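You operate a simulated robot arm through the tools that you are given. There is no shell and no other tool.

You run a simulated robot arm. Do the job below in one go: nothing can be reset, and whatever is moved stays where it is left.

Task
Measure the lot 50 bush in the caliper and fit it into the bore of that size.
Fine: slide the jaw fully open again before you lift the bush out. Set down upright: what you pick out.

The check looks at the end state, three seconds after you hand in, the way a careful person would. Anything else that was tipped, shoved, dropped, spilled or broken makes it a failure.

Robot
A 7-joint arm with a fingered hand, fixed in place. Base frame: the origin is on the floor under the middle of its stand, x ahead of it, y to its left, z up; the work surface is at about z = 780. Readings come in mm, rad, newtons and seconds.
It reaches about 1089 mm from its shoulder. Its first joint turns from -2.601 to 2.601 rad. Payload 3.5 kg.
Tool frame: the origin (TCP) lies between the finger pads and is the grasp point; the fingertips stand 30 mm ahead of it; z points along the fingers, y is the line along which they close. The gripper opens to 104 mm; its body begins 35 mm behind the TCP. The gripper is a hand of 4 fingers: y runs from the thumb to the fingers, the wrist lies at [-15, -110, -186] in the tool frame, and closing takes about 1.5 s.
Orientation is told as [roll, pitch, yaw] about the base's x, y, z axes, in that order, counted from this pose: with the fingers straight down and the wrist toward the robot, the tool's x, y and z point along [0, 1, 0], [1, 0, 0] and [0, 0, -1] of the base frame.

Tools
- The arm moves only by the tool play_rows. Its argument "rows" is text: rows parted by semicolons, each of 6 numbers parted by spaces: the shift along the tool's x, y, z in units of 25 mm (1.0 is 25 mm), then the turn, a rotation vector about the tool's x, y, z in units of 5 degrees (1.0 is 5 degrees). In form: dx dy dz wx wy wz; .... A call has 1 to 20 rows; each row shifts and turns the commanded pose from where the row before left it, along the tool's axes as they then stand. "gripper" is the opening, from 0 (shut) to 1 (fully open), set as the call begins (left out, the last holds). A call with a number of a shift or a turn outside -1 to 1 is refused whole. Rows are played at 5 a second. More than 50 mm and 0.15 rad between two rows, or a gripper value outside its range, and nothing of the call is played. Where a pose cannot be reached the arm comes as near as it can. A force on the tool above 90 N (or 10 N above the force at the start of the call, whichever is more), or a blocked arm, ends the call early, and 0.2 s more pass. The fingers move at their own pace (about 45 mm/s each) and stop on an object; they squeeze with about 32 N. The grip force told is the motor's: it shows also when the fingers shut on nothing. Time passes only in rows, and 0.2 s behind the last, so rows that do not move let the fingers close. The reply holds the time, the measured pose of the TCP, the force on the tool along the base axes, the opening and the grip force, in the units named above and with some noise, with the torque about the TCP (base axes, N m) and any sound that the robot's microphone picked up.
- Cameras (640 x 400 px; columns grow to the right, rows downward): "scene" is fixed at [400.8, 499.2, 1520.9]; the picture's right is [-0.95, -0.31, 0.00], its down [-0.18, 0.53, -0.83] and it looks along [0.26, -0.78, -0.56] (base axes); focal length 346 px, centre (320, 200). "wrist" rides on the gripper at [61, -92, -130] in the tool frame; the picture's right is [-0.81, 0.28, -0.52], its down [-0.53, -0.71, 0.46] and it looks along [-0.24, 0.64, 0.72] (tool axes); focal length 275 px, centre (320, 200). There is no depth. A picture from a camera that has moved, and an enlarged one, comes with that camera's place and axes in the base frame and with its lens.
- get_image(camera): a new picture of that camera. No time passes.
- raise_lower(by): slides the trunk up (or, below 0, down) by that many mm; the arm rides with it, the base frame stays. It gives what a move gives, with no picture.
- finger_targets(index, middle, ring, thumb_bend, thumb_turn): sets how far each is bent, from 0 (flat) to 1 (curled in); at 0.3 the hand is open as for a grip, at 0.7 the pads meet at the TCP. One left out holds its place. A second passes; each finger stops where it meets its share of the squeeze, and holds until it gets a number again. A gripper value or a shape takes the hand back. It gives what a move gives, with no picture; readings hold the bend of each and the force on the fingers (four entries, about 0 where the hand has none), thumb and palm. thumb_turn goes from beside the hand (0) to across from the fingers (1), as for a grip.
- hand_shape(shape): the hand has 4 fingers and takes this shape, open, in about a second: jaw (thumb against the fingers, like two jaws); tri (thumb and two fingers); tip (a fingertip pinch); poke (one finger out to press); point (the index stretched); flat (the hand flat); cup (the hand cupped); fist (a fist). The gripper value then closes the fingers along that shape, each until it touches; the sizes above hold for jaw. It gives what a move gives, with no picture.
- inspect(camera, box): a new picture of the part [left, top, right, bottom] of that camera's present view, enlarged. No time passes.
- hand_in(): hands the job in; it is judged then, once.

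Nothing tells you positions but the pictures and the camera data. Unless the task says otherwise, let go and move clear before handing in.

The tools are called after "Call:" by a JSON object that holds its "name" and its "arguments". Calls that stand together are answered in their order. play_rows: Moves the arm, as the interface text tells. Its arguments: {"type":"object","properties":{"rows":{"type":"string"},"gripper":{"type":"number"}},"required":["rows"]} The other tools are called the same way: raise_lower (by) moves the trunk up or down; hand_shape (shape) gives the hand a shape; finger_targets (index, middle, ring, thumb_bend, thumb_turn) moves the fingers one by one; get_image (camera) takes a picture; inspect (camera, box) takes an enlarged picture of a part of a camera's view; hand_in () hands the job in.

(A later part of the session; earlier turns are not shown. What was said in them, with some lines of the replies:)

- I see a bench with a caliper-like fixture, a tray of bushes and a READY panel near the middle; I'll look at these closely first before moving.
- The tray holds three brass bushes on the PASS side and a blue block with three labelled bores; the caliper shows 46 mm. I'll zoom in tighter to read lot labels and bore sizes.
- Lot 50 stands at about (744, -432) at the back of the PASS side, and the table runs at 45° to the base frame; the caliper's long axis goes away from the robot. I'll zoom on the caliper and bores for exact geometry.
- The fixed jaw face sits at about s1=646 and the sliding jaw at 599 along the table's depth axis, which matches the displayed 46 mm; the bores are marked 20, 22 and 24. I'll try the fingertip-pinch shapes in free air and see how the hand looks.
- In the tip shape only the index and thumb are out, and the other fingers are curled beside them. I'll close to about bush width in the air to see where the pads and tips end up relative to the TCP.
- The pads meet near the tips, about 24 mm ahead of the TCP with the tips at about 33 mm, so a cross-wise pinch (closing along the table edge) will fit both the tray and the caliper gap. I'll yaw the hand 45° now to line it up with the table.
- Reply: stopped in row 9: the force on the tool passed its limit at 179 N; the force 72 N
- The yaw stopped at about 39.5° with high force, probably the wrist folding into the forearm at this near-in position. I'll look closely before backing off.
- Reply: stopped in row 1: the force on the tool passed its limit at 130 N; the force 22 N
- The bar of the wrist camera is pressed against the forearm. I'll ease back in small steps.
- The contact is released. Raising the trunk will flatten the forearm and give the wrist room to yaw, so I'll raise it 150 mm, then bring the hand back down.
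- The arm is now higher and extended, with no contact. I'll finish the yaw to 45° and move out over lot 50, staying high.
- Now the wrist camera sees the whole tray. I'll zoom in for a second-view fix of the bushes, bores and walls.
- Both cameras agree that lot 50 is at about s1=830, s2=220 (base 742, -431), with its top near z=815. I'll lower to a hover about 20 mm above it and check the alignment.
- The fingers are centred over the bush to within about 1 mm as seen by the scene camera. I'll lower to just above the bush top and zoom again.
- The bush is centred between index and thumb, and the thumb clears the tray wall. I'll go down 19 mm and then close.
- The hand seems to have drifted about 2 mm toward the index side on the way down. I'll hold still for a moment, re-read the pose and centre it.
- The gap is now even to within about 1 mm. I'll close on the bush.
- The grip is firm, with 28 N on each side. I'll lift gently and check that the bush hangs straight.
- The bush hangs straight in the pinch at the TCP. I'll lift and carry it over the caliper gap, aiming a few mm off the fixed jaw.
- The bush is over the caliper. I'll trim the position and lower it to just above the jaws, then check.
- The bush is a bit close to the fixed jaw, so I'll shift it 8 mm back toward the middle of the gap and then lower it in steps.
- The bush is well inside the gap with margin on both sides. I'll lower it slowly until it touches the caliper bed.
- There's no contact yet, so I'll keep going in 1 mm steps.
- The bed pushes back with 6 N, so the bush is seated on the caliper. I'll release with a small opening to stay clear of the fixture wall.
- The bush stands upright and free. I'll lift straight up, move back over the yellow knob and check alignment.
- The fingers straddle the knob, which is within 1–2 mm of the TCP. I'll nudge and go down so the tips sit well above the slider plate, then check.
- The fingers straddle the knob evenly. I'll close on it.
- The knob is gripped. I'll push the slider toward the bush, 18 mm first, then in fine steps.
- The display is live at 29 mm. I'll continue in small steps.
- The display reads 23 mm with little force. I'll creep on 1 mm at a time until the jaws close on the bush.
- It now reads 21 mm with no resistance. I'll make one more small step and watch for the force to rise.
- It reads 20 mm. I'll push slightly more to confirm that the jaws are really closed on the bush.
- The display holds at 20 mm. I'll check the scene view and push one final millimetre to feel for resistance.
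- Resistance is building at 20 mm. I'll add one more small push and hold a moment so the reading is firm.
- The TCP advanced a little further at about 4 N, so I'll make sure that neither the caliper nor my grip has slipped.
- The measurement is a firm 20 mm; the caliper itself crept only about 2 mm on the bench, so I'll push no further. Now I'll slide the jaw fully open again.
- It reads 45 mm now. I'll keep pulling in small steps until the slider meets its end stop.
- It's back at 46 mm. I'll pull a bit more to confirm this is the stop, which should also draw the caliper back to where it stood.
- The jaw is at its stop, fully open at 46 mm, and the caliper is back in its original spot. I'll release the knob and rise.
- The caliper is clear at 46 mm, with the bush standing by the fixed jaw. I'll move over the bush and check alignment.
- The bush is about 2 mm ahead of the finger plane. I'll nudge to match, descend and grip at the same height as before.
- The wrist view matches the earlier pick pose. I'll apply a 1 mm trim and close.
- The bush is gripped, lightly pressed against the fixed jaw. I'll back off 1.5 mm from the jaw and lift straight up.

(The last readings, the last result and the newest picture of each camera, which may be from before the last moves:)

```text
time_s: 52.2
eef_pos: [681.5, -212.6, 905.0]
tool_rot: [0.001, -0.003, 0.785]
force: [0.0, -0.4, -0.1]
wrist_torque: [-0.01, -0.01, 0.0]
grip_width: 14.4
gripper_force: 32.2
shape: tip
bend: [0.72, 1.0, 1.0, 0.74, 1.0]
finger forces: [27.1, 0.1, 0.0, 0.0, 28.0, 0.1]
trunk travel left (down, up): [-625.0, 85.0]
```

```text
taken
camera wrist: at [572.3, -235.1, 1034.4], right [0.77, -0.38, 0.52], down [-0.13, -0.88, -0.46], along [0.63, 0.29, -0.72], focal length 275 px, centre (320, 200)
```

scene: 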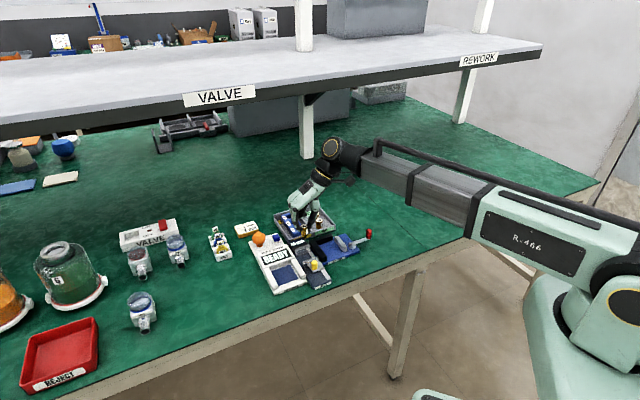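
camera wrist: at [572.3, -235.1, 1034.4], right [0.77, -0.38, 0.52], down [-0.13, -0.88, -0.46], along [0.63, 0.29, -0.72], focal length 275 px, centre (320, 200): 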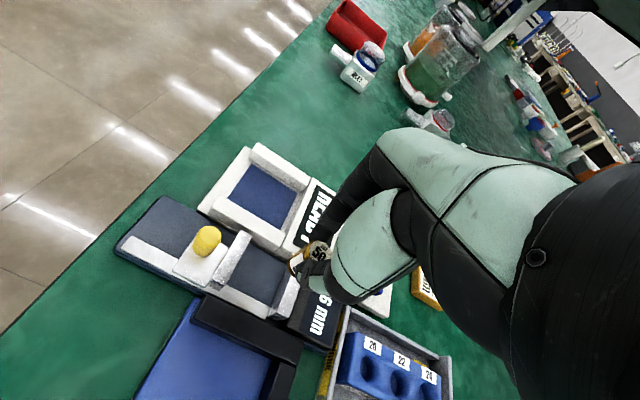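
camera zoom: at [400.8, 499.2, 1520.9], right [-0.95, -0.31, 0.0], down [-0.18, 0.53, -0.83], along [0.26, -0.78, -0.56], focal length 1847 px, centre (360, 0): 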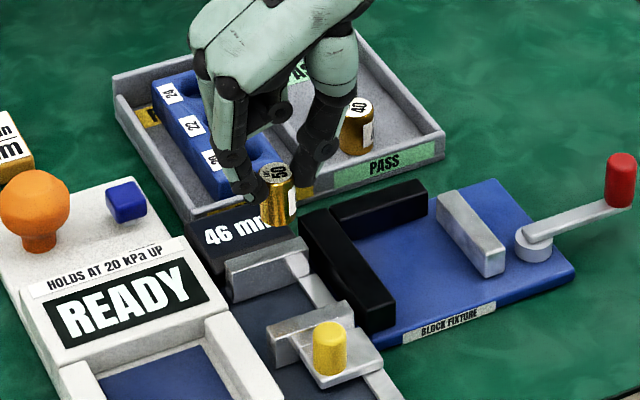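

The bush is out and straight, and the jaw still shows 46 mm. Next I'll fix the position of the bore marked 20 from this view before travelling.

Call:
{"name": "inspect", "arguments": {"camera": "wrist", "box": [320, 320, 450, 400]}}

Call:
{"name": "inspect", "arguments": {"camera": "wrist", "box": [270, 220, 350, 290]}}

Call:
{"name": "inspect", "arguments": {"camera": "scene", "box": [290, 215, 330, 250]}}

```text
4.92 times, centred on (385, 360) of wrist
camera zoom: at [572.3, -235.1, 1034.4], right [0.77, -0.38, 0.52], down [-0.13, -0.88, -0.46], along [0.63, 0.29, -0.72], focal length 1355 px, centre (0, -588)
```

zoom: 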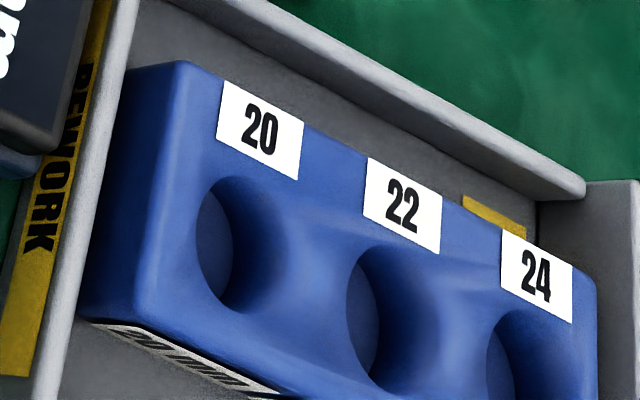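

```text
5.71 times, centred on (310, 255) of wrist
camera zoom: at [572.3, -235.1, 1034.4], right [0.77, -0.38, 0.52], down [-0.13, -0.88, -0.46], along [0.63, 0.29, -0.72], focal length 1573 px, centre (377, -114)
```

zoom: 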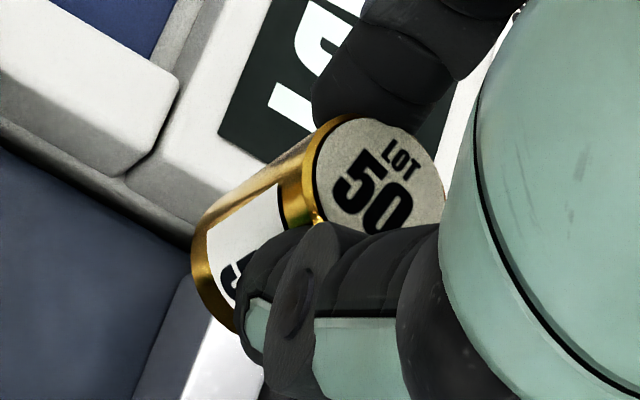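

```text
11.43 times, centred on (310, 232) of scene
camera zoom: at [400.8, 499.2, 1520.9], right [-0.95, -0.31, 0.0], down [-0.18, 0.53, -0.83], along [0.26, -0.78, -0.56], focal length 3958 px, centre (434, -171)
```

zoom: 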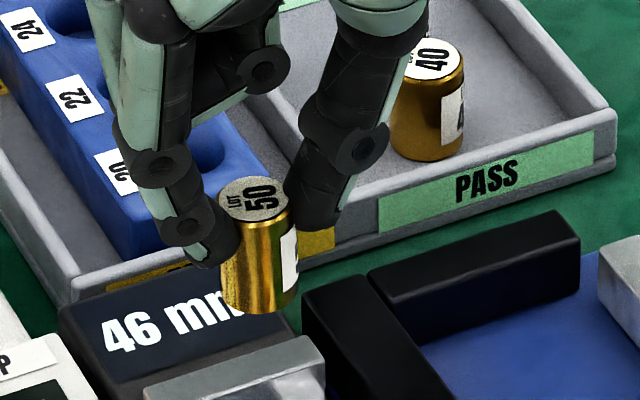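

Bore 20 is at about s1=746, s2=302 from both views. I'll carry the bush over it.

Call:
{"name": "play_rows", "arguments": {"rows": "-0.57 -0.15 0 0 0 0; -0.57 -0.15 0 0 0 0; -0.57 -0.15 0 0 0 0; -0.57 -0.15 0 0 0 0; -0.57 -0.15 0 0 0 0; -0.57 -0.15 0 0 0 0; -0.57 -0.14 0 0 0 0; -0.57 -0.14 0 0 0 0; 0 0 0 0 0 0; 0 0 0 0 0 0"}}

Call:
{"name": "inspect", "arguments": {"camera": "scene", "box": [275, 190, 325, 240]}}

Call:
{"name": "inspect", "arguments": {"camera": "wrist", "box": [220, 200, 400, 340]}}

```text
time_s: 54.4
eef_pos: [738.9, -314.4, 906.1]
tool_rot: [0.001, -0.004, 0.786]
force: [-0.2, 0.7, -1.2]
wrist_torque: [0.04, 0.0, -0.02]
grip_width: 14.3
gripper_force: 32.2
shape: tip
bend: [0.72, 1.0, 1.0, 0.74, 1.0]
finger forces: [27.0, 0.0, 0.1, 0.1, 28.0, 0.0]
trunk travel left (down, up): [-625.0, 85.0]
```

```text
8.00 times, centred on (300, 215) of scene
camera zoom: at [400.8, 499.2, 1520.9], right [-0.95, -0.31, 0.0], down [-0.18, 0.53, -0.83], along [0.26, -0.78, -0.56], focal length 2771 px, centre (480, 80)
```

zoom: 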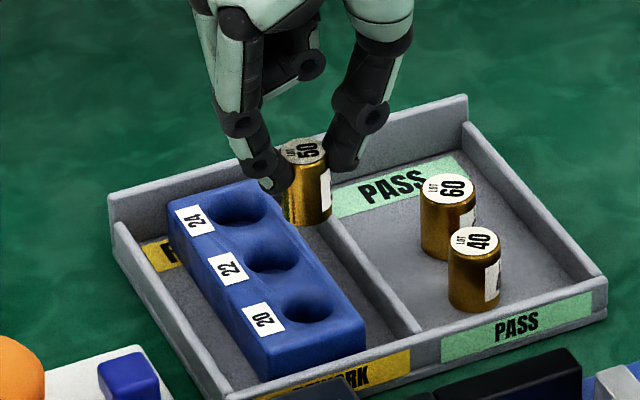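

```text
2.86 times, centred on (310, 270) of wrist
camera zoom: at [631.1, -336.7, 1034.5], right [0.77, -0.38, 0.52], down [-0.13, -0.88, -0.46], along [0.63, 0.29, -0.72], focal length 786 px, centre (349, 0)
```

zoom: 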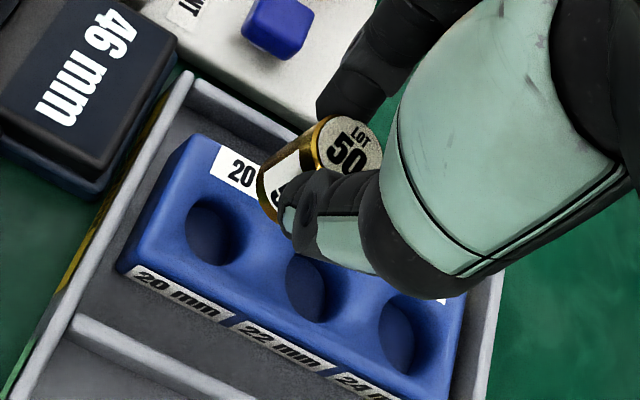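

The bush is nearly above bore 20. I'll trim by about a millimetre and lower to just above the block for a closer comparison.

Call:
{"name": "play_rows", "arguments": {"rows": "-0.02 0.03 0.5 0 0 0; 0 0 0.6 0 0 0; 0 0 0.4 0 0 0; 0 0 0 0 0 0; 0 0 0 0 0 0"}}

Call:
{"name": "inspect", "arguments": {"camera": "scene", "box": [285, 205, 325, 240]}}

Call:
{"name": "inspect", "arguments": {"camera": "wrist", "box": [220, 200, 380, 320]}}

```text
time_s: 55.6
eef_pos: [740.9, -314.7, 867.5]
tool_rot: [-0.001, -0.005, 0.784]
force: [0.6, -1.3, -0.5]
wrist_torque: [0.0, 0.0, 0.05]
grip_width: 14.5
gripper_force: 31.8
shape: tip
bend: [0.72, 1.0, 1.0, 0.74, 1.0]
finger forces: [27.0, 0.1, 0.0, 0.1, 28.0, 0.1]
trunk travel left (down, up): [-625.0, 85.0]
```

```text
11.43 times, centred on (305, 222) of scene
camera zoom: at [400.8, 499.2, 1520.9], right [-0.95, -0.31, 0.0], down [-0.18, 0.53, -0.83], along [0.26, -0.78, -0.56], focal length 3958 px, centre (491, -57)
```

zoom: 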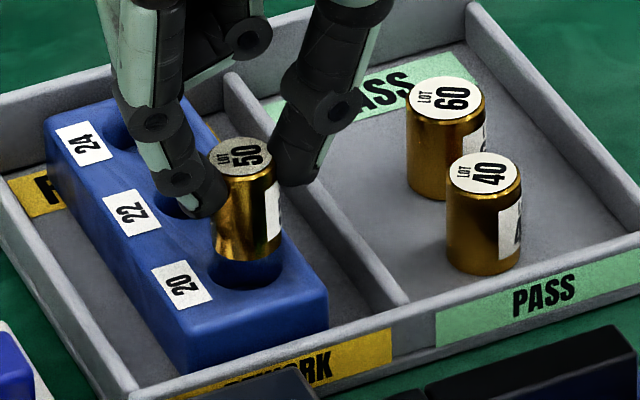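

```text
3.33 times, centred on (300, 260) of wrist
camera zoom: at [631.9, -336.4, 995.9], right [0.77, -0.38, 0.52], down [-0.13, -0.88, -0.46], along [0.63, 0.29, -0.72], focal length 918 px, centre (387, 0)
```

zoom: 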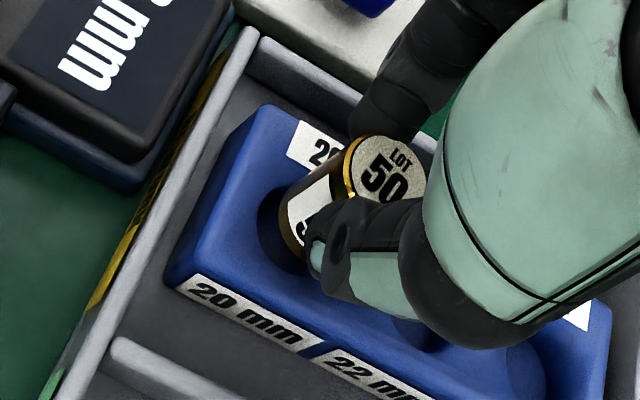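

I'll zoom in tighter to check for any tilt and get the exact offset between bush and bore.

Call:
{"name": "inspect", "arguments": {"camera": "scene", "box": [300, 215, 320, 235]}}

Call:
{"name": "inspect", "arguments": {"camera": "wrist", "box": [265, 220, 345, 290]}}

```text
16.00 times, centred on (310, 225) of scene
camera zoom: at [400.8, 499.2, 1520.9], right [-0.95, -0.31, 0.0], down [-0.18, 0.53, -0.83], along [0.26, -0.78, -0.56], focal length 5542 px, centre (480, -200)
```

zoom: 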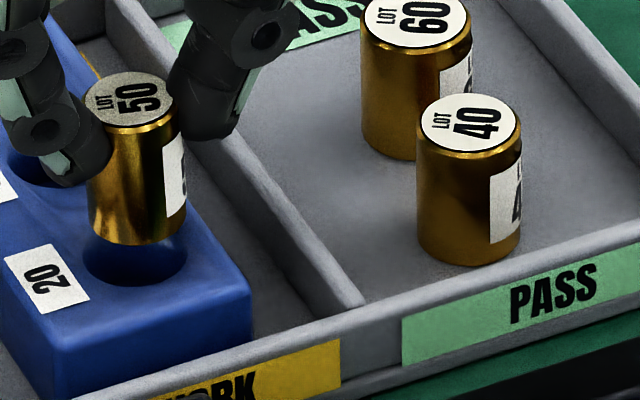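

```text
5.71 times, centred on (305, 255) of wrist
camera zoom: at [631.9, -336.4, 995.9], right [0.77, -0.38, 0.52], down [-0.13, -0.88, -0.46], along [0.63, 0.29, -0.72], focal length 1573 px, centre (406, -114)
```

zoom: 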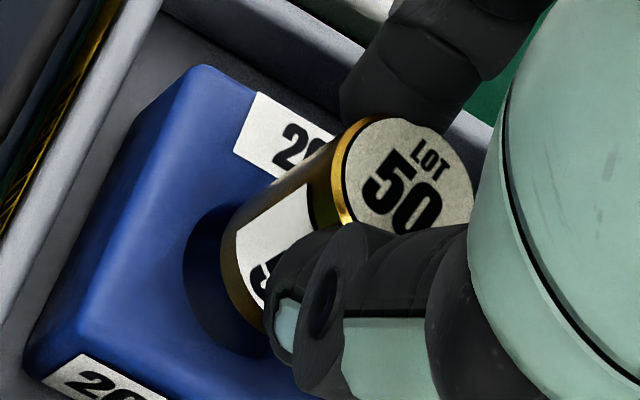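

Bush and bore agree within about 1 mm and the bush is upright. I'll make a half-millimetre trim and lower gently, watching force.

Call:
{"name": "play_rows", "arguments": {"rows": "0.02 0.016 0.1 0 0 0; 0 0 0.1 0 0 0; 0 0 0.06 0 0 0; 0 0 0 0 0 0; 0 0 0 0 0 0"}}

Call:
{"name": "inspect", "arguments": {"camera": "scene", "box": [295, 215, 320, 235]}}

Call:
{"name": "inspect", "arguments": {"camera": "wrist", "box": [265, 220, 345, 290]}}

```text
time_s: 56.8
eef_pos: [741.0, -312.7, 860.8]
tool_rot: [-0.001, -0.003, 0.786]
force: [0.0, 0.3, -0.1]
wrist_torque: [-0.01, 0.0, 0.0]
grip_width: 14.3
gripper_force: 31.8
shape: tip
bend: [0.72, 1.0, 1.0, 0.74, 1.0]
finger forces: [27.1, 0.0, 0.0, 0.0, 28.0, 0.0]
trunk travel left (down, up): [-625.0, 85.0]
```

```text
16.00 times, centred on (308, 225) of scene
camera zoom: at [400.8, 499.2, 1520.9], right [-0.95, -0.31, 0.0], down [-0.18, 0.53, -0.83], along [0.26, -0.78, -0.56], focal length 5542 px, centre (520, -200)
```

zoom: 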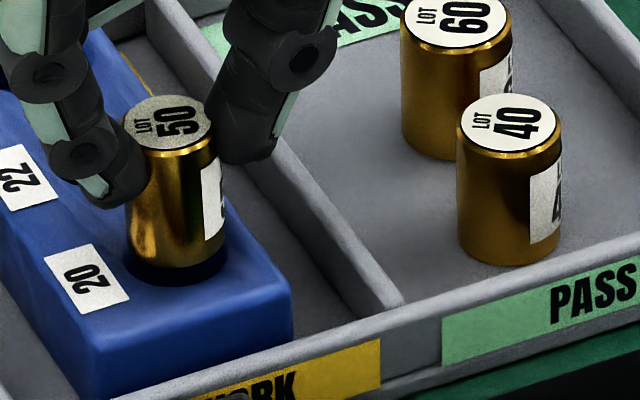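

```text
5.71 times, centred on (305, 255) of wrist
camera zoom: at [632.1, -335.6, 990.5], right [0.77, -0.38, 0.52], down [-0.13, -0.88, -0.46], along [0.63, 0.29, -0.72], focal length 1573 px, centre (406, -114)
```

zoom: 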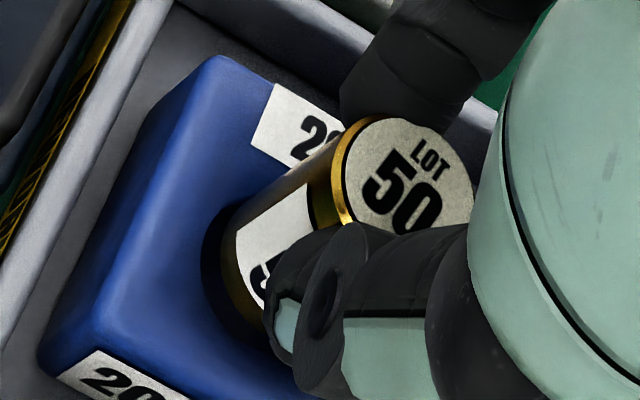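

The offsets in both views fit a bush sitting about 4 mm above a well-centred bore. I'll lower further in 1 mm steps.

Call:
{"name": "play_rows", "arguments": {"rows": "0 0 0.04 0 0 0; 0 0 0.04 0 0 0; 0 0 0.04 0 0 0; 0 0 0 0 0 0"}}

Call:
{"name": "inspect", "arguments": {"camera": "scene", "box": [300, 218, 316, 232]}}

Call:
{"name": "inspect", "arguments": {"camera": "wrist", "box": [265, 230, 325, 280]}}

```text
time_s: 57.8
eef_pos: [741.4, -314.3, 858.0]
tool_rot: [0.0, -0.004, 0.785]
force: [0.5, -0.1, -0.8]
wrist_torque: [-0.01, 0.01, -0.02]
grip_width: 14.5
gripper_force: 31.8
shape: tip
bend: [0.72, 1.0, 1.0, 0.74, 1.0]
finger forces: [27.0, 0.1, 0.0, 0.0, 28.0, 0.0]
trunk travel left (down, up): [-625.0, 85.0]
```

```text
16.00 times, centred on (308, 225) of scene
camera zoom: at [400.8, 499.2, 1520.9], right [-0.95, -0.31, 0.0], down [-0.18, 0.53, -0.83], along [0.26, -0.78, -0.56], focal length 5542 px, centre (512, -200)
```

zoom: 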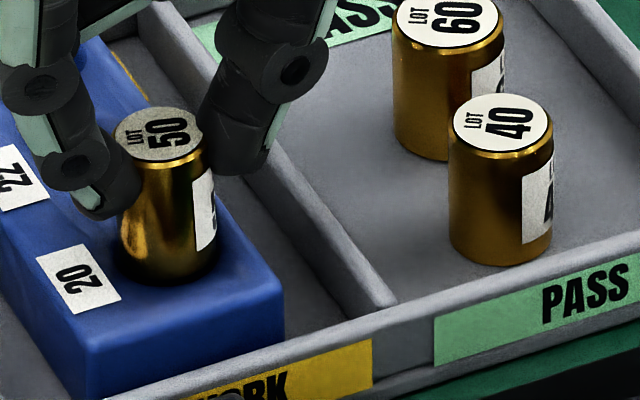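

```text
8.00 times, centred on (295, 255) of wrist
camera zoom: at [632.3, -335.5, 987.7], right [0.77, -0.38, 0.52], down [-0.13, -0.88, -0.46], along [0.63, 0.29, -0.72], focal length 2202 px, centre (520, -240)
```

zoom: 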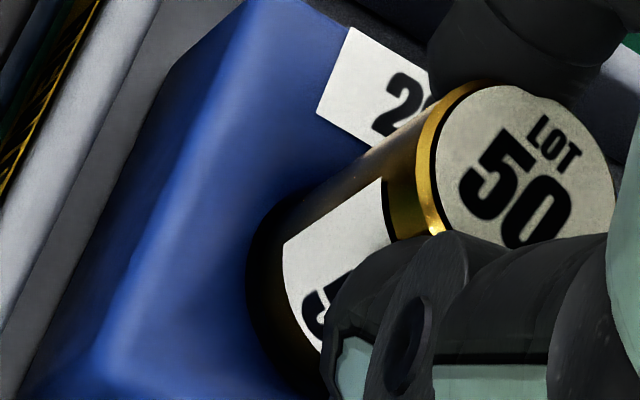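

The bush's lower edge sits just inside the bore rim all around. I'll continue down in small steps.

Call:
{"name": "play_rows", "arguments": {"rows": "0 0 0.04 0 0 0; 0 0 0.04 0 0 0; 0 0 0 0 0 0"}}

Call:
{"name": "play_rows", "arguments": {"rows": "0 0 0.04 0 0 0; 0 0 0.04 0 0 0; 0 0 0 0 0 0"}}

Call:
{"name": "inspect", "arguments": {"camera": "scene", "box": [300, 218, 316, 232]}}

```text
time_s: 58.6
eef_pos: [741.6, -312.7, 855.4]
tool_rot: [0.001, -0.002, 0.785]
force: [1.1, 0.2, -0.1]
wrist_torque: [-0.03, 0.01, -0.01]
grip_width: 14.2
gripper_force: 31.8
shape: tip
bend: [0.72, 1.0, 1.0, 0.74, 1.0]
finger forces: [26.9, 0.1, 0.1, 0.0, 28.0, 0.0]
trunk travel left (down, up): [-625.0, 85.0]
```

```text
time_s: 59.4
eef_pos: [740.2, -313.1, 853.6]
tool_rot: [-0.001, -0.004, 0.786]
force: [0.6, 0.1, -0.5]
wrist_torque: [0.0, 0.01, -0.01]
grip_width: 14.3
gripper_force: 32.7
shape: tip
bend: [0.72, 1.0, 1.0, 0.74, 1.0]
finger forces: [27.0, 0.0, 0.1, 0.1, 28.0, 0.1]
trunk travel left (down, up): [-625.0, 85.0]
```

```text
16.00 times, centred on (308, 225) of scene
camera zoom: at [400.8, 499.2, 1520.9], right [-0.95, -0.31, 0.0], down [-0.18, 0.53, -0.83], along [0.26, -0.78, -0.56], focal length 5542 px, centre (512, -200)
```

zoom: 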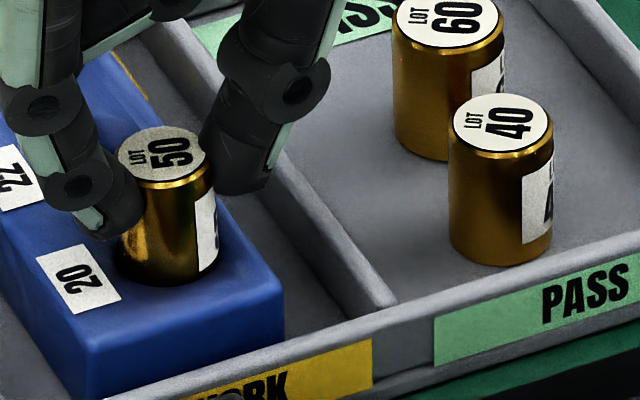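

No resistance, and the bush seems to be entering the bore. I'll keep lowering.

Call:
{"name": "play_rows", "arguments": {"rows": "0 0 0.04 0 0 0; 0 0 0.04 0 0 0; 0 0 0.04 0 0 0; 0 0 0 0 0 0"}}

Call:
{"name": "inspect", "arguments": {"camera": "scene", "box": [300, 218, 316, 232]}}

Call:
{"name": "inspect", "arguments": {"camera": "wrist", "box": [265, 230, 325, 280]}}

```text
time_s: 60.4
eef_pos: [740.1, -314.7, 850.8]
tool_rot: [0.0, -0.004, 0.787]
force: [-0.5, -0.3, -0.4]
wrist_torque: [0.01, -0.04, 0.0]
grip_width: 14.5
gripper_force: 32.2
shape: tip
bend: [0.72, 1.0, 1.0, 0.74, 1.0]
finger forces: [27.0, 0.1, 0.0, 0.1, 28.0, 0.1]
trunk travel left (down, up): [-625.0, 85.0]
```

```text
16.00 times, centred on (308, 225) of scene
camera zoom: at [400.8, 499.2, 1520.9], right [-0.95, -0.31, 0.0], down [-0.18, 0.53, -0.83], along [0.26, -0.78, -0.56], focal length 5542 px, centre (512, -200)
```

zoom: 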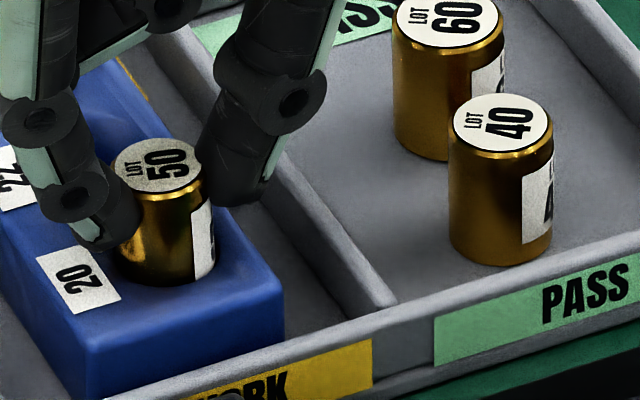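

```text
8.00 times, centred on (295, 255) of wrist
camera zoom: at [632.7, -335.1, 979.9], right [0.77, -0.38, 0.52], down [-0.13, -0.88, -0.46], along [0.63, 0.29, -0.72], focal length 2202 px, centre (520, -240)
```

zoom: 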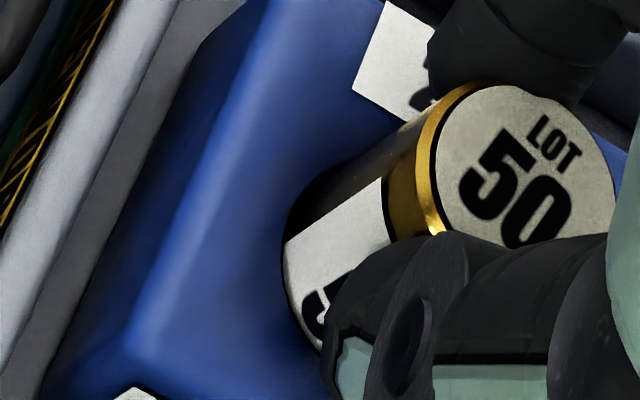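

The bush is several mm into the bore with no side force. I'll go on until it bottoms or the fingertips near the block.

Call:
{"name": "play_rows", "arguments": {"rows": "0 0 0.04 0 0 0; 0 0 0.04 0 0 0; 0 0 0 0 0 0"}}

Call:
{"name": "play_rows", "arguments": {"rows": "0 0 0.04 0 0 0; 0 0 0.04 0 0 0; 0 0 0 0 0 0"}}

Call:
{"name": "inspect", "arguments": {"camera": "scene", "box": [300, 218, 316, 232]}}

```text
time_s: 61.2
eef_pos: [740.0, -312.1, 849.4]
tool_rot: [0.0, -0.003, 0.786]
force: [-0.6, 0.2, -0.7]
wrist_torque: [0.01, 0.0, 0.03]
grip_width: 14.6
gripper_force: 31.8
shape: tip
bend: [0.72, 1.0, 1.0, 0.74, 1.0]
finger forces: [27.1, 0.1, 0.0, 0.0, 28.1, 0.1]
trunk travel left (down, up): [-625.0, 85.0]
```

```text
time_s: 62.0
eef_pos: [742.0, -313.1, 845.6]
tool_rot: [-0.001, -0.002, 0.787]
force: [0.9, -0.9, -0.9]
wrist_torque: [-0.01, 0.01, 0.0]
grip_width: 14.4
gripper_force: 31.7
shape: tip
bend: [0.72, 1.0, 1.0, 0.74, 1.0]
finger forces: [27.0, 0.0, 0.1, 0.0, 28.0, 0.0]
trunk travel left (down, up): [-625.0, 85.0]
```

```text
16.00 times, centred on (308, 225) of scene
camera zoom: at [400.8, 499.2, 1520.9], right [-0.95, -0.31, 0.0], down [-0.18, 0.53, -0.83], along [0.26, -0.78, -0.56], focal length 5542 px, centre (512, -200)
```

zoom: 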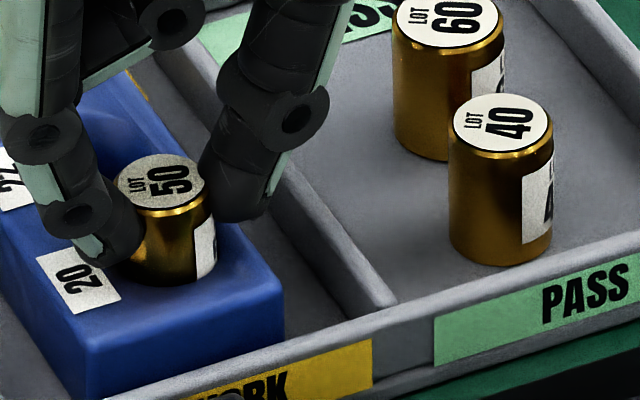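

The bush is about two-thirds of the way in, and the fingertips are close to the block top. I'll take two more 1 mm steps with force checks.

Call:
{"name": "play_rows", "arguments": {"rows": "0 0 0.04 0 0 0; 0 0 0 0 0 0"}}

Call:
{"name": "play_rows", "arguments": {"rows": "0 0 0.04 0 0 0; 0 0 0 0 0 0"}}

Call:
{"name": "inspect", "arguments": {"camera": "scene", "box": [300, 218, 316, 232]}}

Call:
{"name": "inspect", "arguments": {"camera": "wrist", "box": [255, 220, 355, 300]}}

```text
time_s: 62.6
eef_pos: [740.7, -314.0, 846.1]
tool_rot: [0.0, -0.003, 0.786]
force: [-0.3, 0.0, -0.2]
wrist_torque: [0.02, -0.03, -0.01]
grip_width: 14.3
gripper_force: 31.8
shape: tip
bend: [0.72, 1.0, 1.0, 0.74, 1.0]
finger forces: [27.1, 0.0, 0.1, 0.0, 28.0, 0.0]
trunk travel left (down, up): [-625.0, 85.0]
```

```text
time_s: 63.2
eef_pos: [740.7, -313.5, 844.6]
tool_rot: [-0.001, -0.003, 0.784]
force: [-0.1, -0.7, -0.9]
wrist_torque: [0.01, -0.02, 0.01]
grip_width: 14.3
gripper_force: 31.9
shape: tip
bend: [0.72, 1.0, 1.0, 0.74, 1.0]
finger forces: [27.0, 0.0, 0.0, 0.0, 28.0, 0.0]
trunk travel left (down, up): [-625.0, 85.0]
```

```text
16.00 times, centred on (308, 225) of scene
camera zoom: at [400.8, 499.2, 1520.9], right [-0.95, -0.31, 0.0], down [-0.18, 0.53, -0.83], along [0.26, -0.78, -0.56], focal length 5542 px, centre (512, -200)
```

zoom: 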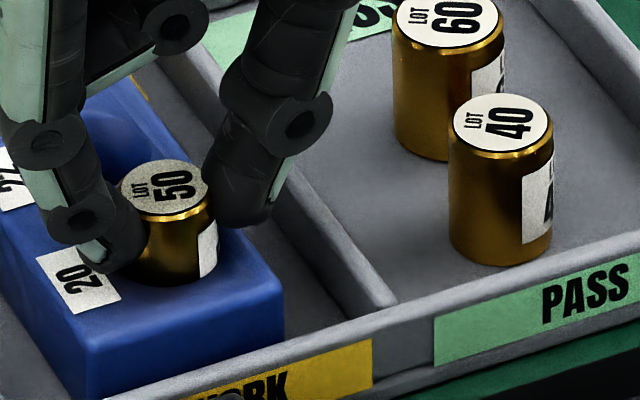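

```text
5.00 times, centred on (305, 260) of wrist
camera zoom: at [631.7, -335.6, 974.2], right [0.77, -0.38, 0.52], down [-0.13, -0.88, -0.46], along [0.63, 0.29, -0.72], focal length 1376 px, centre (395, -100)
```

zoom: 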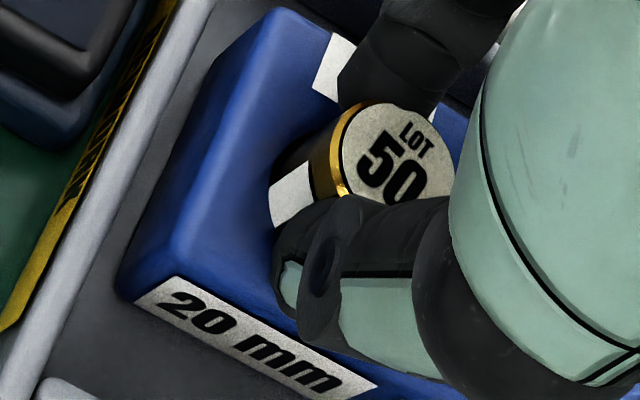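

Call:
{"name": "play_rows", "arguments": {"rows": "0 0 0.04 0 0 0; 0 0 0 0 0 0"}}

Call:
{"name": "play_rows", "arguments": {"rows": "0 0 0.04 0 0 0; 0 0 0 0 0 0"}}

Call:
{"name": "play_rows", "arguments": {"rows": "0 0 0.04 0 0 0; 0 0 0 0 0 0"}}

```text
time_s: 63.8
eef_pos: [740.3, -313.3, 844.1]
tool_rot: [-0.001, -0.004, 0.785]
force: [-0.1, 0.1, -0.2]
wrist_torque: [0.0, -0.01, -0.01]
grip_width: 14.3
gripper_force: 32.2
shape: tip
bend: [0.72, 1.0, 1.0, 0.74, 1.0]
finger forces: [27.0, 0.0, 0.0, 0.0, 28.0, 0.0]
trunk travel left (down, up): [-625.0, 85.0]
```

```text
time_s: 64.4
eef_pos: [740.2, -313.7, 842.5]
tool_rot: [-0.001, -0.003, 0.785]
force: [0.4, -0.4, 0.8]
wrist_torque: [0.0, -0.02, -0.04]
grip_width: 14.3
gripper_force: 32.1
shape: tip
bend: [0.72, 1.0, 1.0, 0.74, 1.0]
finger forces: [27.0, 0.0, 0.0, 0.1, 27.9, 0.0]
trunk travel left (down, up): [-625.0, 85.0]
```

```text
time_s: 65.0
eef_pos: [740.2, -314.3, 842.6]
tool_rot: [0.0, -0.004, 0.786]
force: [-0.4, -0.2, -1.5]
wrist_torque: [-0.01, 0.0, 0.02]
grip_width: 14.7
gripper_force: 32.2
shape: tip
bend: [0.72, 1.0, 1.0, 0.74, 1.0]
finger forces: [27.1, 0.1, 0.0, 0.0, 28.0, 0.0]
trunk travel left (down, up): [-625.0, 85.0]
```

Call:
{"name": "inspect", "arguments": {"camera": "scene", "box": [300, 218, 316, 232]}}

Call:
{"name": "inspect", "arguments": {"camera": "wrist", "box": [255, 220, 355, 300]}}

```text
16.00 times, centred on (308, 225) of scene
camera zoom: at [400.8, 499.2, 1520.9], right [-0.95, -0.31, 0.0], down [-0.18, 0.53, -0.83], along [0.26, -0.78, -0.56], focal length 5542 px, centre (512, -200)
```

zoom: 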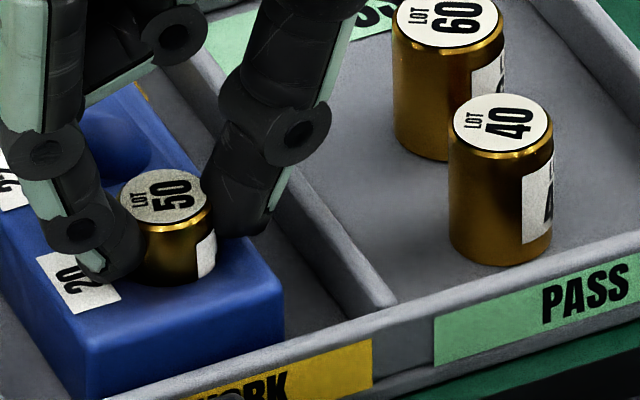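

```text
5.00 times, centred on (305, 260) of wrist
camera zoom: at [632.0, -335.6, 971.6], right [0.77, -0.38, 0.52], down [-0.13, -0.88, -0.46], along [0.63, 0.29, -0.72], focal length 1376 px, centre (395, -100)
```

zoom: 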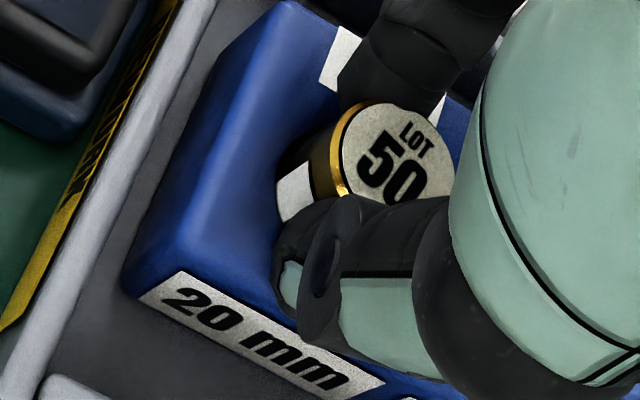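

It's still free, with about 14 mm of bush above the block. I'll keep lowering until something touches.

Call:
{"name": "play_rows", "arguments": {"rows": "0 0 0.04 0 0 0; 0 0 0 0 0 0"}}

Call:
{"name": "play_rows", "arguments": {"rows": "0 0 0.04 0 0 0; 0 0 0 0 0 0"}}

Call:
{"name": "play_rows", "arguments": {"rows": "0 0 0.03 0 0 0; 0 0 0 0 0 0"}}

```text
time_s: 65.6
eef_pos: [740.4, -313.2, 841.4]
tool_rot: [-0.002, -0.003, 0.784]
force: [-0.9, -1.0, 5.4]
wrist_torque: [0.0, -0.01, 0.0]
grip_width: 14.2
gripper_force: 32.2
shape: tip
bend: [0.72, 1.0, 1.0, 0.74, 1.0]
finger forces: [27.9, 0.0, 0.0, 0.0, 29.1, 0.1]
trunk travel left (down, up): [-625.0, 85.0]
```

```text
time_s: 66.2
eef_pos: [739.7, -313.5, 841.4]
tool_rot: [0.0, -0.003, 0.785]
force: [1.6, -0.6, 11.9]
wrist_torque: [0.05, -0.11, -0.02]
grip_width: 14.8
gripper_force: 32.5
shape: tip
bend: [0.72, 1.0, 1.0, 0.74, 1.0]
finger forces: [31.4, 0.0, 0.0, 0.1, 30.5, 0.0]
trunk travel left (down, up): [-625.0, 85.0]
```

```text
time_s: 66.8
eef_pos: [740.7, -313.0, 842.2]
tool_rot: [0.0, -0.005, 0.785]
force: [1.8, -2.4, 18.2]
wrist_torque: [0.03, -0.08, -0.02]
grip_width: 15.1
gripper_force: 32.0
shape: tip
bend: [0.72, 1.0, 1.0, 0.74, 1.0]
finger forces: [35.0, 0.1, 0.0, 0.1, 34.1, 0.0]
trunk travel left (down, up): [-625.0, 85.0]
```

Contact: the bush (or the fingertips) has met solid at about TCP 841.5. I'll ease the pressure by just over a millimetre, then release.

Call:
{"name": "play_rows", "arguments": {"rows": "0 0 -0.05 0 0 0; 0 0 0 0 0 0"}}

Call:
{"name": "play_rows", "arguments": {"rows": "0 0 0 0 0 0; 0 0 0 0 0 0; 0 0 0 0 0 0; 0 0 0 0 0 0", "gripper": 0.28}}

Call:
{"name": "inspect", "arguments": {"camera": "scene", "box": [300, 218, 316, 232]}}

```text
time_s: 67.4
eef_pos: [740.2, -313.8, 841.5]
tool_rot: [0.001, -0.004, 0.786]
force: [1.4, -0.5, 9.5]
wrist_torque: [0.05, -0.1, 0.01]
grip_width: 14.6
gripper_force: 31.8
shape: tip
bend: [0.72, 1.0, 1.0, 0.74, 1.0]
finger forces: [31.2, 0.0, 0.0, 0.1, 30.6, 0.0]
trunk travel left (down, up): [-625.0, 85.0]
```

```text
time_s: 68.4
eef_pos: [740.9, -312.9, 840.3]
tool_rot: [0.001, -0.003, 0.785]
force: [-1.0, -0.6, 2.1]
wrist_torque: [0.04, 0.02, 0.0]
grip_width: 28.3
gripper_force: 0.0
shape: tip
bend: [0.74, 0.98, 0.99, 0.74, 1.0]
finger forces: [2.4, 0.0, 0.0, 0.0, 0.0, 0.1]
trunk travel left (down, up): [-625.0, 85.0]
```

```text
16.00 times, centred on (308, 225) of scene
camera zoom: at [400.8, 499.2, 1520.9], right [-0.95, -0.31, 0.0], down [-0.18, 0.53, -0.83], along [0.26, -0.78, -0.56], focal length 5542 px, centre (512, -200)
```

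zoom: 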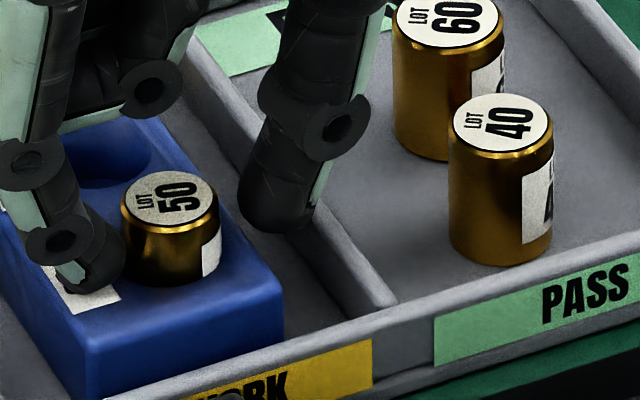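

The bush stays upright in the bore after release. I'll lift the hand straight up and inspect.

Call:
{"name": "play_rows", "arguments": {"rows": "0 0 -0.2 0 0 0; 0 0 -0.4 0 0 0; 0 0 -0.8 0 0 0; 0 0 -1 0 0 0; 0 0 -1 0 0 0; 0 0 0 0 0 0"}}

Call:
{"name": "inspect", "arguments": {"camera": "scene", "box": [280, 200, 330, 240]}}

Call:
{"name": "inspect", "arguments": {"camera": "wrist", "box": [200, 200, 380, 340]}}

```text
time_s: 69.8
eef_pos: [742.4, -314.8, 927.2]
tool_rot: [0.0, -0.004, 0.785]
force: [0.1, 0.0, 0.2]
wrist_torque: [-0.01, 0.0, 0.03]
grip_width: 28.9
gripper_force: 0.1
shape: tip
bend: [0.73, 0.98, 0.99, 0.74, 1.0]
finger forces: [0.1, 0.0, 0.0, 0.0, 0.0, 0.1]
trunk travel left (down, up): [-625.0, 85.0]
```

```text
10.00 times, centred on (305, 220) of scene
camera zoom: at [400.8, 499.2, 1520.9], right [-0.95, -0.31, 0.0], down [-0.18, 0.53, -0.83], along [0.26, -0.78, -0.56], focal length 3464 px, centre (470, 0)
```

zoom: 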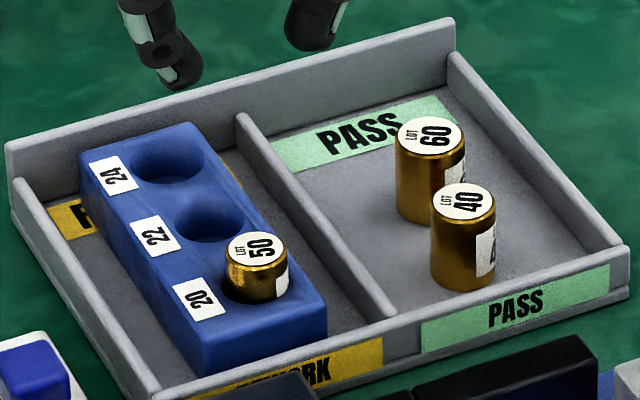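

```text
2.86 times, centred on (290, 270) of wrist
camera zoom: at [633.8, -336.1, 1056.8], right [0.77, -0.38, 0.52], down [-0.13, -0.88, -0.46], along [0.63, 0.29, -0.72], focal length 786 px, centre (406, 0)
```

zoom: 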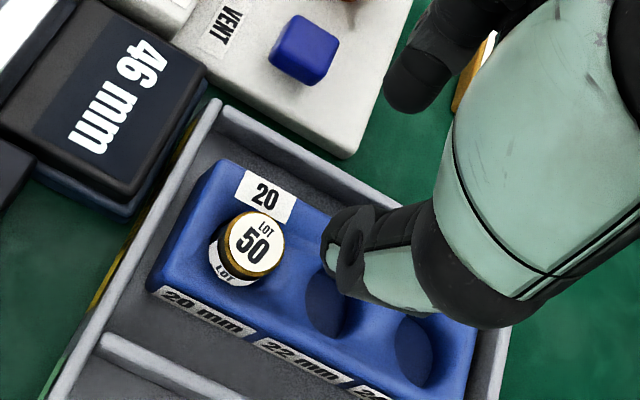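

The bush stands in bore 20 and everything else is in place. I'll check closely that it's fully seated and not cocked.

Call:
{"name": "inspect", "arguments": {"camera": "scene", "box": [300, 219, 316, 231]}}

Call:
{"name": "inspect", "arguments": {"camera": "wrist", "box": [245, 250, 345, 350]}}

Call:
{"name": "inspect", "arguments": {"camera": "wrist", "box": [255, 260, 305, 310]}}

```text
16.00 times, centred on (308, 225) of scene
camera zoom: at [400.8, 499.2, 1520.9], right [-0.95, -0.31, 0.0], down [-0.18, 0.53, -0.83], along [0.26, -0.78, -0.56], focal length 5542 px, centre (512, -200)
```

zoom: 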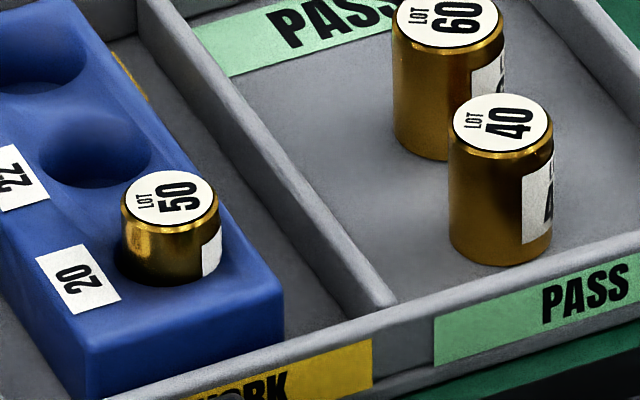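

```text
4.00 times, centred on (295, 300) of wrist
camera zoom: at [633.8, -336.1, 1056.8], right [0.77, -0.38, 0.52], down [-0.13, -0.88, -0.46], along [0.63, 0.29, -0.72], focal length 1101 px, centre (420, -200)
```

zoom: 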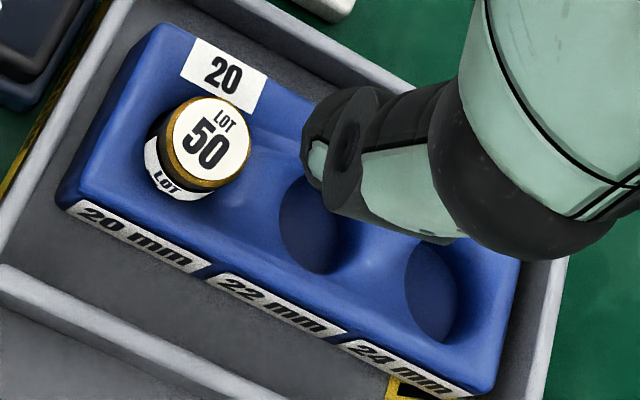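

```text
8.00 times, centred on (280, 285) of wrist
camera zoom: at [633.8, -336.1, 1056.8], right [0.77, -0.38, 0.52], down [-0.13, -0.88, -0.46], along [0.63, 0.29, -0.72], focal length 2202 px, centre (640, -480)
```

zoom: 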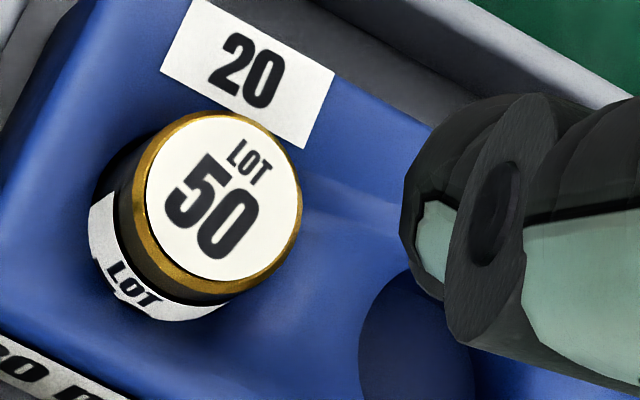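

Call:
{"name": "inspect", "arguments": {"camera": "wrist", "box": [335, 300, 385, 350]}}

Call:
{"name": "inspect", "arguments": {"camera": "scene", "box": [285, 207, 307, 225]}}

```text
8.00 times, centred on (360, 325) of wrist
camera zoom: at [633.8, -336.1, 1056.8], right [0.77, -0.38, 0.52], down [-0.13, -0.88, -0.46], along [0.63, 0.29, -0.72], focal length 2202 px, centre (0, -800)
```

zoom: 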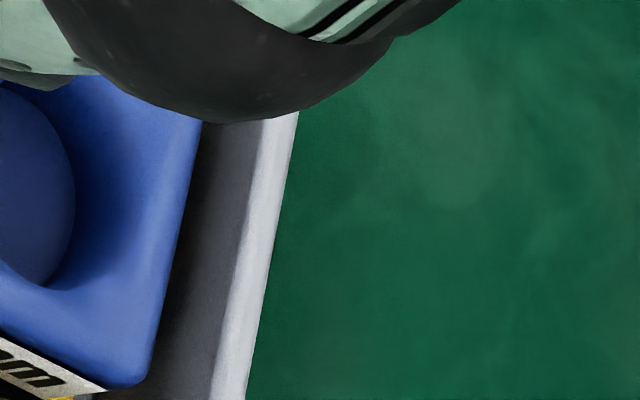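

```text
16.00 times, centred on (296, 216) of scene
camera zoom: at [400.8, 499.2, 1520.9], right [-0.95, -0.31, 0.0], down [-0.18, 0.53, -0.83], along [0.26, -0.78, -0.56], focal length 5542 px, centre (704, -56)
```

zoom: 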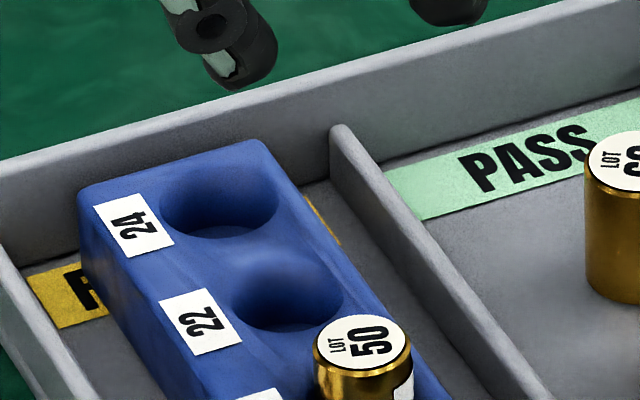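

Judging by the empty bores, they are about 14 mm deep and the bush stands about 15 mm proud, so it's fully seated and upright. I'll move the hand well clear and take a last look over the bench.

Call:
{"name": "play_rows", "arguments": {"rows": "0 -0.6 -1 0 0 0; 0 -0.8 -1 0 0 0; 0 -0.8 -1 0 0 0; 0 -0.8 -1 0 0 0; 0 0 0 0 0 0"}}

Call:
{"name": "get_image", "arguments": {"camera": "scene"}}

Call:
{"name": "inspect", "arguments": {"camera": "scene", "box": [230, 190, 390, 300]}}

Call:
{"name": "inspect", "arguments": {"camera": "scene", "box": [285, 235, 325, 260]}}

```text
time_s: 71.0
eef_pos: [689.1, -368.2, 1027.5]
tool_rot: [0.0, -0.003, 0.786]
force: [-0.6, 0.1, -0.5]
wrist_torque: [0.02, 0.01, 0.02]
grip_width: 29.1
gripper_force: 0.0
shape: tip
bend: [0.73, 0.98, 0.99, 0.74, 1.0]
finger forces: [0.0, 0.1, 0.0, 0.0, 0.0, 0.0]
trunk travel left (down, up): [-625.0, 85.0]
```

```text
taken
```

scene: 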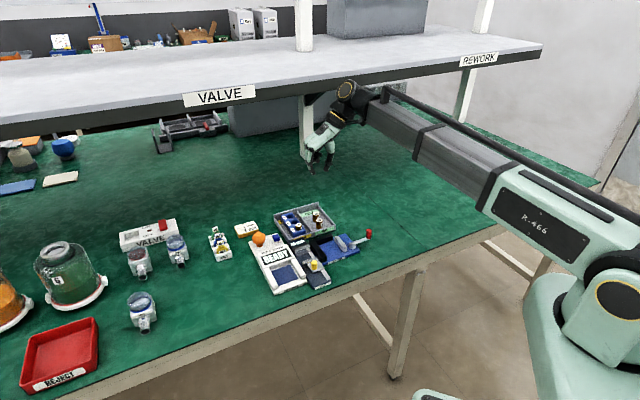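

```text
3.64 times, centred on (310, 245) of scene
camera zoom: at [400.8, 499.2, 1520.9], right [-0.95, -0.31, 0.0], down [-0.18, 0.53, -0.83], along [0.26, -0.78, -0.56], focal length 1259 px, centre (356, 36)
```

zoom: 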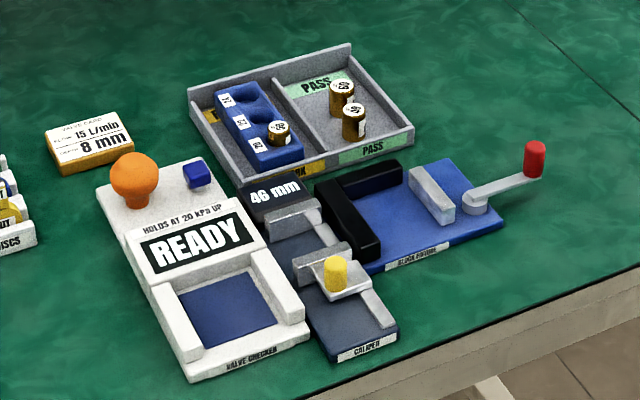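

```text
16.00 times, centred on (305, 248) of scene
camera zoom: at [400.8, 499.2, 1520.9], right [-0.95, -0.31, 0.0], down [-0.18, 0.53, -0.83], along [0.26, -0.78, -0.56], focal length 5542 px, centre (560, -560)
```

zoom: 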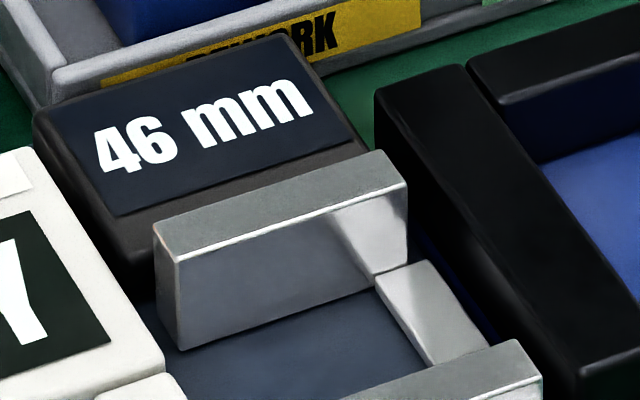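

The caliper is back where it was and reads 46 mm fully open. Lot 50 stands upright in the 20 mm bore, and everything else, including lots 40 and 60, is undisturbed. The hand is empty and clear, so I'm handing in.

Call:
{"name": "hand_in", "arguments": {}}

```text
The job is handed in.
```

The lot 50 bush measured 20 mm in the caliper and now stands upright, fully seated, in the 20 mm bore. I slid the jaw fully open to its stop (46 mm) before lifting the bush out.

While closing the jaw, the caliper crept about 2 mm on the bench. Opening the jaw drew it back to its original spot. In the last pictures the other bushes and fixtures look undisturbed. I let go and moved the hand clear before handing in.
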